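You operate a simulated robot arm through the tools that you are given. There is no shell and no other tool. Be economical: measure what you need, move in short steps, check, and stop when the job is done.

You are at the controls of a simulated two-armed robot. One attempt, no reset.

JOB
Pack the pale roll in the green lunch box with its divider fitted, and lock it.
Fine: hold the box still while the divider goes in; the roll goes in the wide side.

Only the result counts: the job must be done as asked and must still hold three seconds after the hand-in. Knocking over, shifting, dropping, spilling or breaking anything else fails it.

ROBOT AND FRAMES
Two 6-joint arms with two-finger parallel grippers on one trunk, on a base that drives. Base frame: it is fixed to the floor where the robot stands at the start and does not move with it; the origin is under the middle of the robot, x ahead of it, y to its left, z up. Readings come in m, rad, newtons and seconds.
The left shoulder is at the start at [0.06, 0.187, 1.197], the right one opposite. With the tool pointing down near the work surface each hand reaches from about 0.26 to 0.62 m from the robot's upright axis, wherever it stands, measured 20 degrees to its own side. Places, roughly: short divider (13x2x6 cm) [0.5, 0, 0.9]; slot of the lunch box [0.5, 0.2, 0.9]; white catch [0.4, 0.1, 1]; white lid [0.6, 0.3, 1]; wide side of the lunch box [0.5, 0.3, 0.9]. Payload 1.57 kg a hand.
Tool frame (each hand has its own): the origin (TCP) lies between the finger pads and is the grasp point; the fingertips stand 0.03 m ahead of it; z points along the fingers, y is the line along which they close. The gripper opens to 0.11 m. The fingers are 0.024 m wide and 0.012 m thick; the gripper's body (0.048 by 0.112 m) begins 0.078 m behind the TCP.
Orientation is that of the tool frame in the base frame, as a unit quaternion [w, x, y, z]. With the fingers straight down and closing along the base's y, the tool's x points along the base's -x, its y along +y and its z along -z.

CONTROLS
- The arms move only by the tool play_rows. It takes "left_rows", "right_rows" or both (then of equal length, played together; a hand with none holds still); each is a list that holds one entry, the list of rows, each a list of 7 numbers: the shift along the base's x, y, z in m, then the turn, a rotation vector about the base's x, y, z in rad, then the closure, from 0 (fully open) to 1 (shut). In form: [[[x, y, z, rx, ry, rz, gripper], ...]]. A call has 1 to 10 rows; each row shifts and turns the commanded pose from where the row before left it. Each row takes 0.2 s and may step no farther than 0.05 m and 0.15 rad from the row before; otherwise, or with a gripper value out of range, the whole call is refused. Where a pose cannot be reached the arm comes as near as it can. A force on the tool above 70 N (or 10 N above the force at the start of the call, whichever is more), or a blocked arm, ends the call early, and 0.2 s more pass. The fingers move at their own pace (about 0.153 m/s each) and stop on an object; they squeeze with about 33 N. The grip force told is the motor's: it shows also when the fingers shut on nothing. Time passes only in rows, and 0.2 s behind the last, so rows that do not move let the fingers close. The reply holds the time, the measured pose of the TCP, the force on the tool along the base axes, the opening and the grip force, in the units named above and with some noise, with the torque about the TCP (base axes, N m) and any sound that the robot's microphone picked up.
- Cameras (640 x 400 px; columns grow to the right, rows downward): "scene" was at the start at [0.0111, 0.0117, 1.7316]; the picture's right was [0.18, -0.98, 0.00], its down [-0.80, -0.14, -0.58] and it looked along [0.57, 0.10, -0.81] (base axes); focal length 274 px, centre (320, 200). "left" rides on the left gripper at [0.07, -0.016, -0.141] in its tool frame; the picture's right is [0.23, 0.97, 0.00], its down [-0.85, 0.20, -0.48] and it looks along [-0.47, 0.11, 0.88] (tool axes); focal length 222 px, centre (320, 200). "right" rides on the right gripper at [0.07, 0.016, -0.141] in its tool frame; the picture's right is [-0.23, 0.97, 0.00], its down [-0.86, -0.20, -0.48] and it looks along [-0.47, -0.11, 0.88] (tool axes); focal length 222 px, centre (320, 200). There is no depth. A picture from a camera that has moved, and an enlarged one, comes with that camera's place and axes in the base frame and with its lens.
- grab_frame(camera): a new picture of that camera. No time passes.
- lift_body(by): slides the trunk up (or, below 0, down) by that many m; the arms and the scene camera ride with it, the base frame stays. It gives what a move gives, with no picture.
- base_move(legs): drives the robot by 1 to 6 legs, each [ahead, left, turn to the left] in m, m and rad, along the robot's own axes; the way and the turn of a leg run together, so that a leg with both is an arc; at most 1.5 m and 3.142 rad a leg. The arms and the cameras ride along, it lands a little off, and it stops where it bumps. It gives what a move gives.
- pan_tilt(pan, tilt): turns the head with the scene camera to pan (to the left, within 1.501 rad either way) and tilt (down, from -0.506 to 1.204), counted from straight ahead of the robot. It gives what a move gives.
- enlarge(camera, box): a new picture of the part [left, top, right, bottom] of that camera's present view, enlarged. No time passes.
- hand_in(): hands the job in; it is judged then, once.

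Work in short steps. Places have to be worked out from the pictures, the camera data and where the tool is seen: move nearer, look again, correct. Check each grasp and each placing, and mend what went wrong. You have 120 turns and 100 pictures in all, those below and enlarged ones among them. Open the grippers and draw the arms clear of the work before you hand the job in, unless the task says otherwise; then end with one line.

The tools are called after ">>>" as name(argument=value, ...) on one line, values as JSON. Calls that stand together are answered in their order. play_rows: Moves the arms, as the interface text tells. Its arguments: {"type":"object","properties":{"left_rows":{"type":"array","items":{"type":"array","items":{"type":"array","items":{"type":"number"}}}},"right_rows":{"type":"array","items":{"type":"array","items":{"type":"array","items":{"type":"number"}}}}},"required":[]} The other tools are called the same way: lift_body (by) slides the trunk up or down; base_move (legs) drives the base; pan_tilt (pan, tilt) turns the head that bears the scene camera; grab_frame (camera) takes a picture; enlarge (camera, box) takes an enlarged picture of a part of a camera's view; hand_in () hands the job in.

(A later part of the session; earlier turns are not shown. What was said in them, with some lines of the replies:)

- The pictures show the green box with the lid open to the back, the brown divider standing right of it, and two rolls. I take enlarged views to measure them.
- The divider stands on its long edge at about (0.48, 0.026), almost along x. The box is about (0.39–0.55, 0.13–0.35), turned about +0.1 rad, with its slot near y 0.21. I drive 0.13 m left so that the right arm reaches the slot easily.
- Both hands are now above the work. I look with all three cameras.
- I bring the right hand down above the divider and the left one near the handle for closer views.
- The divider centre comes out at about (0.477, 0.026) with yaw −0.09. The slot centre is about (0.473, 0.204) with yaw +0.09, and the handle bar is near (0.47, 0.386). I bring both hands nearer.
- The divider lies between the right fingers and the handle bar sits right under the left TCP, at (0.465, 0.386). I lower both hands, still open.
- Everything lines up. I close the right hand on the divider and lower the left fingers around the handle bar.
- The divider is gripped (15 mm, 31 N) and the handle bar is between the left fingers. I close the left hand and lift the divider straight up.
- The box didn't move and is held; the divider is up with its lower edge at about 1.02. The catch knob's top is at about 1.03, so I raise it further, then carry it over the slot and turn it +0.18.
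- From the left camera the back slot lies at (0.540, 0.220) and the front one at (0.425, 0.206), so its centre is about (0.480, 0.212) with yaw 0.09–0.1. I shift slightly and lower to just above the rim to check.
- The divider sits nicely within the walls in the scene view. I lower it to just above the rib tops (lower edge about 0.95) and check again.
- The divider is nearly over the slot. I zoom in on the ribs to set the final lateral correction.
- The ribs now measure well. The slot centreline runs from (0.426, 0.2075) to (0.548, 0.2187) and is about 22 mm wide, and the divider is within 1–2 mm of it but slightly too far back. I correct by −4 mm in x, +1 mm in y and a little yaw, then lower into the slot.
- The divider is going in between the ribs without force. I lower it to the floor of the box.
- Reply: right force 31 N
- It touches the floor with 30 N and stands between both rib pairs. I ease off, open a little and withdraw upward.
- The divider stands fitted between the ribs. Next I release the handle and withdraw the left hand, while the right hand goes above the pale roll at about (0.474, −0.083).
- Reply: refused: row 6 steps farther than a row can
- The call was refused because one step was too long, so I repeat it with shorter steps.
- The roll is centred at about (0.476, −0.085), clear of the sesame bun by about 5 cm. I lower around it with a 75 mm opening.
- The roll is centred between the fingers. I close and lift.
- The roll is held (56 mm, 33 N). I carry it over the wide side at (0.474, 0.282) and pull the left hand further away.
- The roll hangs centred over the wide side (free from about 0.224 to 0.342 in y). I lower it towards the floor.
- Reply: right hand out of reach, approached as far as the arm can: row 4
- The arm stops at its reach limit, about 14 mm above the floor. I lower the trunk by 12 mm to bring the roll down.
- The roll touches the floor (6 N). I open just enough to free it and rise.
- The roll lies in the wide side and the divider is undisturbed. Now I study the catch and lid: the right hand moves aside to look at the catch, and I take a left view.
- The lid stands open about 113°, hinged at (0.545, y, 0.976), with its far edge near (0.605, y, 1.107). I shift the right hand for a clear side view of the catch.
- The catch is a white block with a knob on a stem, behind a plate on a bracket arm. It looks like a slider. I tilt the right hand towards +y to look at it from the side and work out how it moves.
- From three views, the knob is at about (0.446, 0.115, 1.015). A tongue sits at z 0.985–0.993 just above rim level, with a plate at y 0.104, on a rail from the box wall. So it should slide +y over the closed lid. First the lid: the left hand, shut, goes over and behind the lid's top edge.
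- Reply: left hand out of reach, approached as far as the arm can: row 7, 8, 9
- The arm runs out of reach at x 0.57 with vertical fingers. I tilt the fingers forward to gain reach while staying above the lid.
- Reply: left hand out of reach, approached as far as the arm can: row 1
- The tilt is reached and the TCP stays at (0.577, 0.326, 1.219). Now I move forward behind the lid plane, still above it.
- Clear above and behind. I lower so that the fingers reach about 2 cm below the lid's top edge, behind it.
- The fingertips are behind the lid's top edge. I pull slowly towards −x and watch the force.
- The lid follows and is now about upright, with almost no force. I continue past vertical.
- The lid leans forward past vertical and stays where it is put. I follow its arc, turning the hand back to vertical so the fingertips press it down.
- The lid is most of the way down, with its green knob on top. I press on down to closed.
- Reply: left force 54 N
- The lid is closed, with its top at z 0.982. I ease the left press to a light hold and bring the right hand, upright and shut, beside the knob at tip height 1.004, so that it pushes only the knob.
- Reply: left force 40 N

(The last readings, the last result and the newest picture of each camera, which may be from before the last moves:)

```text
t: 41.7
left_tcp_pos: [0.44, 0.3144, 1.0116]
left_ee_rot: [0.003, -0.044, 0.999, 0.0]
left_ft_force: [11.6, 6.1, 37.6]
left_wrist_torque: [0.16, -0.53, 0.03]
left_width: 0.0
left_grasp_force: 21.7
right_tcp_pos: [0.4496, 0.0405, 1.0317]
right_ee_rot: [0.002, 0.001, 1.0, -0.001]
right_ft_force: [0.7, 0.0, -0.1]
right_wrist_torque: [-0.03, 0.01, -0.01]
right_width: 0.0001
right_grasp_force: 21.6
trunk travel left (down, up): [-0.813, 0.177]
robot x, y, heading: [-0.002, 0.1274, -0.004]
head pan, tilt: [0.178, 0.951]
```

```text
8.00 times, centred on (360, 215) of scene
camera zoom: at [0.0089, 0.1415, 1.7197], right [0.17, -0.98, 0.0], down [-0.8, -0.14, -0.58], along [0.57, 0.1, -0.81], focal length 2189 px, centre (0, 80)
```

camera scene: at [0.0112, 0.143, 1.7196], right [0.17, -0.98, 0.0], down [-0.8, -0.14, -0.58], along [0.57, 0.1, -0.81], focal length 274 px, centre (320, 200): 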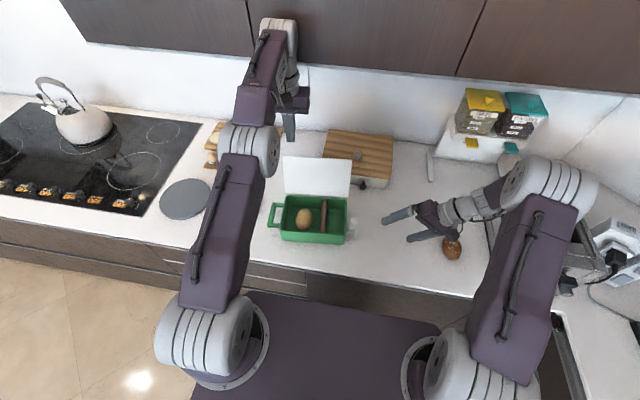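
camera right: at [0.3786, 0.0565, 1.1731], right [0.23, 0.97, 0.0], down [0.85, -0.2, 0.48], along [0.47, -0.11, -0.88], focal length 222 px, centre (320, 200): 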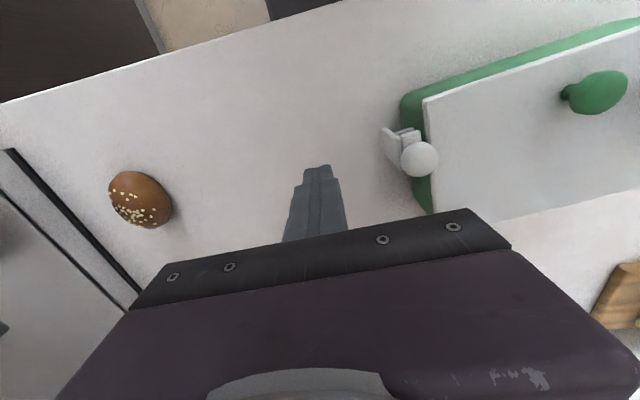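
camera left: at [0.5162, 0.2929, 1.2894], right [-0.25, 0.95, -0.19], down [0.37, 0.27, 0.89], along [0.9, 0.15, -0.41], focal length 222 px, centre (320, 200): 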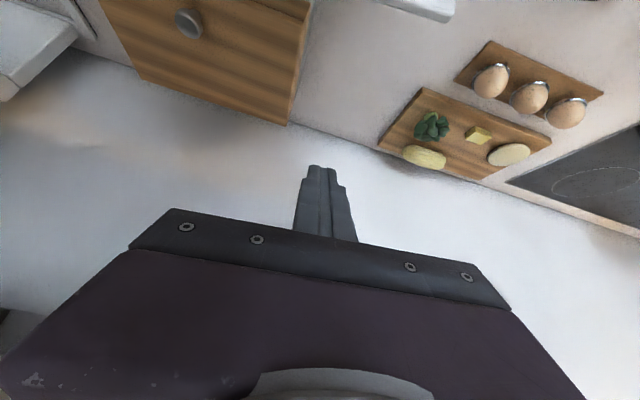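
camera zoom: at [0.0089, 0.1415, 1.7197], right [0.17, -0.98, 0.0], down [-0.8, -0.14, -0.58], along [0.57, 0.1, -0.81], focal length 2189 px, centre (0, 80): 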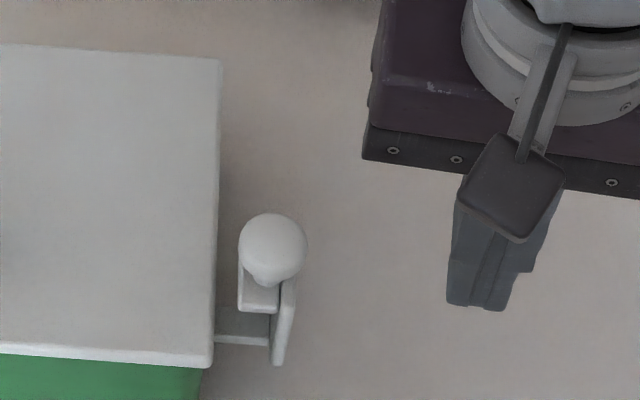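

The fist is level with the knob in x. I approach and push gently in +y, watching the force.

>>> play_rows(right_rows=[[[-0.002, 0.02, 0, 0, 0, 0, 1], [-0.002, 0.02, 0, 0, 0, 0, 1], [0, 0.008, 0, 0, 0, 0, 1], [0, 0.005, 0, 0, 0, 0, 1], [0, 0.005, 0, 0, 0, 0, 1], [0, 0, 0, 0, 0, 0, 1]]])

>>> grab_frame(camera="right")

>>> enlarge(camera="scene", box=[320, 190, 400, 240])

```text
t: 43.1
left_tcp_pos: [0.4405, 0.3141, 1.012]
left_ee_rot: [0.002, -0.043, 0.999, -0.001]
left_ft_force: [9.8, 5.1, 38.1]
left_wrist_torque: [0.2, -0.51, 0.03]
left_width: 0.0
left_grasp_force: 21.5
right_tcp_pos: [0.4451, 0.0976, 1.0334]
right_ee_rot: [0.001, 0.002, 1.0, 0.0]
right_ft_force: [0.8, 0.2, 0.4]
right_wrist_torque: [0.01, 0.02, 0.01]
right_width: 0.0
right_grasp_force: 21.0
trunk travel left (down, up): [-0.813, 0.177]
robot x, y, heading: [0.0007, 0.1308, -0.005]
head pan, tilt: [0.178, 0.951]
```

```text
27 pictures are left
camera right: at [0.3744, 0.1141, 1.173], right [0.23, 0.97, 0.0], down [0.85, -0.2, 0.48], along [0.47, -0.11, -0.88], focal length 222 px, centre (320, 200)
```

right: 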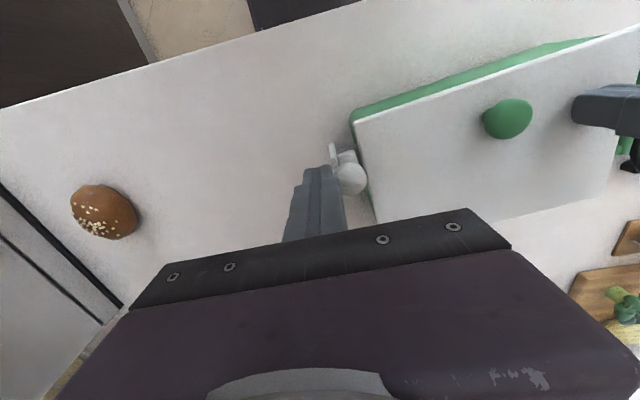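

```text
8.00 times, centred on (360, 215) of scene
camera zoom: at [0.0088, 0.1415, 1.7197], right [0.17, -0.98, 0.0], down [-0.8, -0.14, -0.58], along [0.57, 0.1, -0.81], focal length 2189 px, centre (0, 80)
```

zoom: 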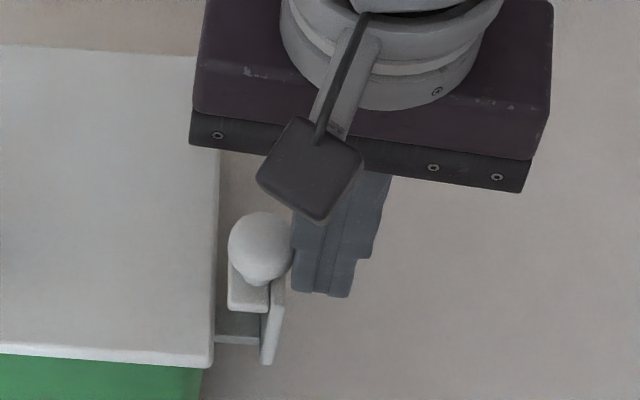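

The knob, tongue and plate have all slid about 4 mm along the rail with little force, so my reading was right. I keep pushing in small steps.

>>> play_rows(right_rows=[[[0, 0.005, 0, 0, 0, 0, 1], [0, 0.005, 0, 0, 0, 0, 1], [0, 0.005, 0, 0, 0, 0, 1], [0, 0.004, 0, 0, 0, 0, 1], [0, 0, 0, 0, 0, 0, 1]]])

>>> enlarge(camera="scene", box=[320, 190, 400, 240])

```text
t: 44.3
left_tcp_pos: [0.4408, 0.3151, 1.0115]
left_ee_rot: [0.003, -0.044, 0.999, 0.0]
left_ft_force: [10.7, 7.3, 36.7]
left_wrist_torque: [0.23, -0.52, 0.15]
left_width: 0.0
left_grasp_force: 20.9
right_tcp_pos: [0.4455, 0.1164, 1.0319]
right_ee_rot: [0.001, 0.001, 1.0, 0.001]
right_ft_force: [-0.6, -2.5, 0.0]
right_wrist_torque: [-0.09, 0.03, -0.01]
right_width: 0.0
right_grasp_force: 21.3
trunk travel left (down, up): [-0.813, 0.177]
robot x, y, heading: [0.004, 0.1308, -0.0]
head pan, tilt: [0.178, 0.951]
```

```text
8.00 times, centred on (360, 215) of scene
camera zoom: at [0.0087, 0.1413, 1.7197], right [0.17, -0.98, 0.0], down [-0.8, -0.14, -0.58], along [0.57, 0.1, -0.81], focal length 2189 px, centre (0, 80)
```

zoom: 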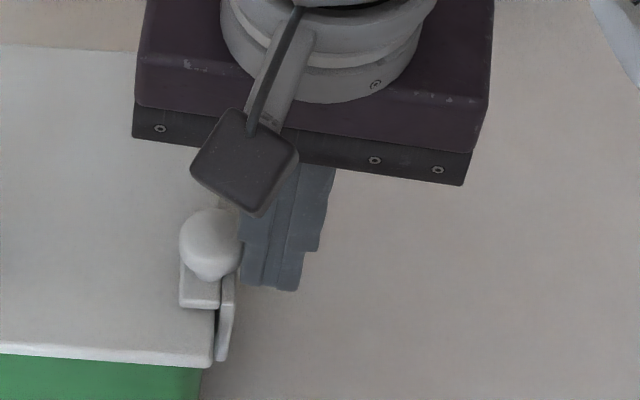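

The tongue is now over the lid and the plate is almost at its edge. I push a few more millimetres to the end stop.

>>> play_rows(right_rows=[[[0, 0.003, 0, 0, 0, 0, 1], [0, 0.003, 0, 0, 0, 0, 1], [0, 0.003, 0, 0, 0, 0, 1], [0, 0, 0, 0, 0, 0, 1]]])

>>> enlarge(camera="scene", box=[320, 190, 400, 240])

```text
t: 45.3
left_tcp_pos: [0.4398, 0.3115, 1.0123]
left_ee_rot: [0.001, -0.044, 0.999, 0.002]
left_ft_force: [7.6, 15.7, 32.5]
left_wrist_torque: [0.45, -0.6, 0.17]
left_width: 0.0
left_grasp_force: 21.1
right_tcp_pos: [0.4441, 0.12, 1.032]
right_ee_rot: [0.001, 0.001, 1.0, 0.001]
right_ft_force: [-0.3, -31.0, 1.8]
right_wrist_torque: [-0.71, 0.02, -0.13]
right_width: 0.0
right_grasp_force: 21.3
trunk travel left (down, up): [-0.813, 0.177]
robot x, y, heading: [-0.0024, 0.1267, -0.002]
head pan, tilt: [0.178, 0.951]
```

```text
8.00 times, centred on (360, 215) of scene
camera zoom: at [0.0076, 0.1352, 1.7197], right [0.17, -0.98, 0.0], down [-0.8, -0.14, -0.58], along [0.57, 0.1, -0.81], focal length 2189 px, centre (0, 80)
```

zoom: 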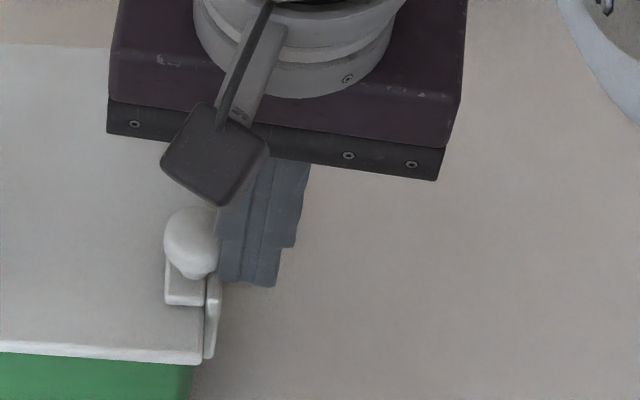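

At 31 N the catch is against its end stop, with the plate at the lid's edge and the tongue over the lid. I back the right hand off and lift the left hand away.

>>> play_rows(right_rows=[[[0, -0.006, 0, 0, 0, 0, 1], [0, -0.03, 0, 0, 0, 0, 1], [0, -0.04, 0.01, 0, 0, 0, 1], [0, -0.04, 0.025, 0, 0, 0, 0.8], [0, -0.03, 0.03, 0, 0, 0, 0.5], [0, 0, 0.03, 0, 0, 0, 0.3]]], left_rows=[[[0, 0, 0.01, 0, 0, 0, 1], [0, 0, 0.02, 0, 0, 0, 1], [0, 0, 0.04, 0, 0, 0, 1], [0, 0.02, 0.04, 0, 0, 0, 0.8], [-0.02, 0.035, 0.02, 0, 0, 0, 0.5], [-0.02, 0.035, 0.02, 0, 0, 0, 0.3]]])

>>> enlarge(camera="scene", box=[260, 170, 380, 245])

>>> grab_frame(camera="right")

>>> grab_frame(camera="scene")

```text
t: 46.7
left_tcp_pos: [0.401, 0.4069, 1.1602]
left_ee_rot: [0.001, -0.043, 0.999, 0.001]
left_ft_force: [0.4, 0.7, 0.0]
left_wrist_torque: [-0.02, -0.02, -0.01]
left_width: 0.0767
left_grasp_force: 0.1
right_tcp_pos: [0.444, -0.02, 1.1283]
right_ee_rot: [0.001, 0.002, 1.0, 0.0]
right_ft_force: [-0.3, 0.7, 0.6]
right_wrist_torque: [-0.01, -0.03, -0.01]
right_width: 0.0769
right_grasp_force: 0.0
trunk travel left (down, up): [-0.813, 0.177]
robot x, y, heading: [0.0014, 0.128, -0.005]
head pan, tilt: [0.178, 0.951]
```

```text
5.33 times, centred on (320, 208) of scene
camera zoom: at [0.0085, 0.1435, 1.7196], right [0.17, -0.98, 0.0], down [-0.8, -0.14, -0.58], along [0.57, 0.1, -0.81], focal length 1459 px, centre (320, 160)
```

zoom: 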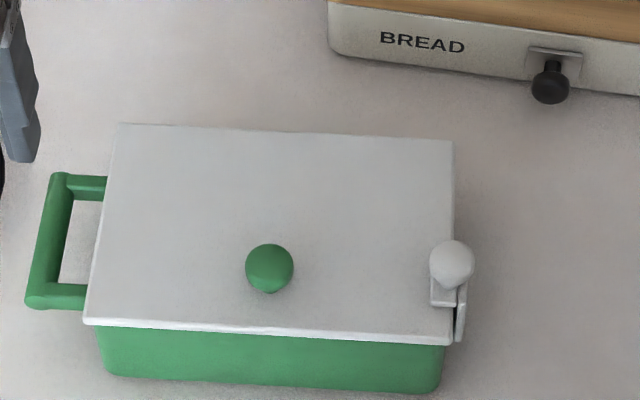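

```text
22 pictures are left
camera right: at [0.3729, -0.0023, 1.2694], right [0.23, 0.97, 0.0], down [0.85, -0.2, 0.48], along [0.47, -0.11, -0.88], focal length 222 px, centre (320, 200)
```

right: 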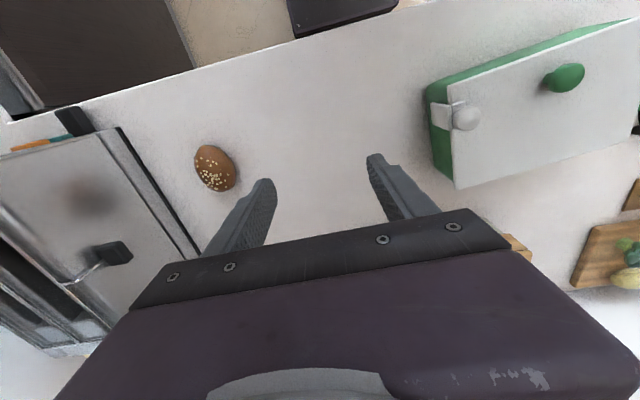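

```text
21 pictures are left
camera scene: at [0.0085, 0.1435, 1.7196], right [0.17, -0.98, 0.0], down [-0.8, -0.14, -0.58], along [0.57, 0.1, -0.81], focal length 274 px, centre (320, 200)
```

scene: 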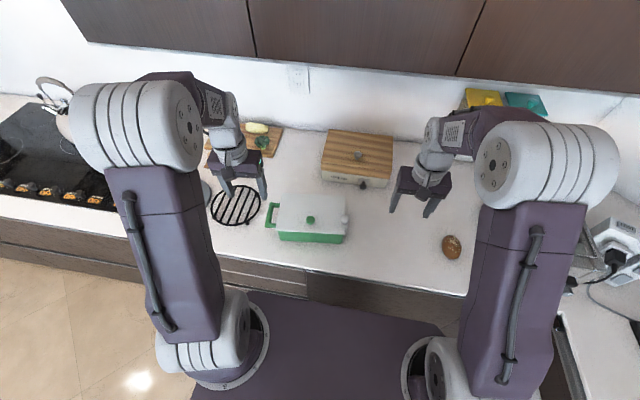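

The lid is shut with the tongue over it. I check the catch closely for any remaining travel.

>>> enlarge(camera="right", box=[410, 70, 510, 132])

>>> enlarge(camera="scene", box=[330, 205, 375, 233])

```text
6.40 times, centred on (460, 101) of right
camera zoom: at [0.3729, -0.0023, 1.2694], right [0.23, 0.97, 0.0], down [0.85, -0.2, 0.48], along [0.47, -0.11, -0.88], focal length 1422 px, centre (-576, 834)
```

zoom: 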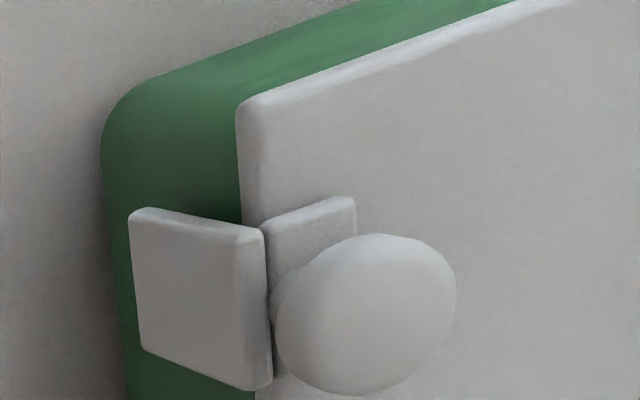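

```text
14.22 times, centred on (352, 219) of scene
camera zoom: at [0.0085, 0.1435, 1.7196], right [0.17, -0.98, 0.0], down [-0.8, -0.14, -0.58], along [0.57, 0.1, -0.81], focal length 3891 px, centre (-142, -70)
```

zoom: 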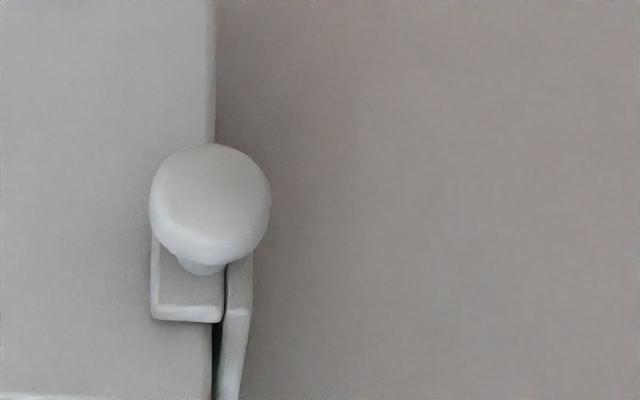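

The plate is up to the lid edge and the tongue lies fully over the lid. I open the grippers and draw both arms a bit further clear.

>>> play_rows(right_rows=[[[0, -0.02, 0.03, 0, 0, 0, 0], [0, -0.02, 0.03, 0, 0, 0, 0], [0, 0, 0.03, 0, 0, 0, 0], [0, 0, 0, 0, 0, 0, 0]]], left_rows=[[[0, 0.03, 0.03, 0, 0, 0, 0], [0, 0.03, 0.03, 0, 0, 0, 0], [0, 0, 0.03, 0, 0, 0, 0], [0, 0, 0, 0, 0, 0, 0]]])

>>> enlarge(camera="scene", box=[260, 170, 380, 245])

```text
t: 47.7
left_tcp_pos: [0.3996, 0.465, 1.25]
left_ee_rot: [0.001, -0.044, 0.999, 0.0]
left_ft_force: [0.3, 0.2, 0.8]
left_wrist_torque: [-0.01, 0.01, -0.01]
left_width: 0.1101
left_grasp_force: 0.1
right_tcp_pos: [0.4466, -0.0606, 1.2178]
right_ee_rot: [0.0, 0.002, 1.0, 0.0]
right_ft_force: [0.2, -0.2, 0.0]
right_wrist_torque: [0.05, 0.0, 0.04]
right_width: 0.1101
right_grasp_force: 0.1
trunk travel left (down, up): [-0.813, 0.177]
robot x, y, heading: [0.0023, 0.1338, -0.005]
head pan, tilt: [0.178, 0.951]
```

```text
5.33 times, centred on (320, 208) of scene
camera zoom: at [0.0117, 0.1419, 1.7196], right [0.17, -0.98, 0.0], down [-0.8, -0.14, -0.58], along [0.57, 0.1, -0.81], focal length 1459 px, centre (320, 160)
```

zoom: 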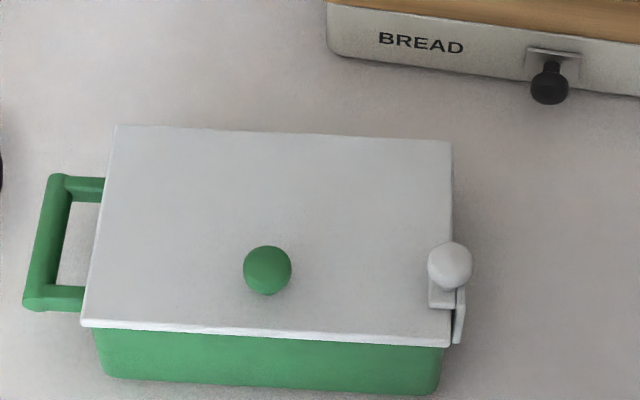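

The box is closed and locked, and the arms are clear with grippers open. I hand in.

>>> hand_in()

```text
The job is handed in.
```

The divider is fitted in its slot, the pale roll is in the wide side, and the lunch box is closed with its catch slid fully over the lid; the final push on the catch moved the box itself a few millimetres.
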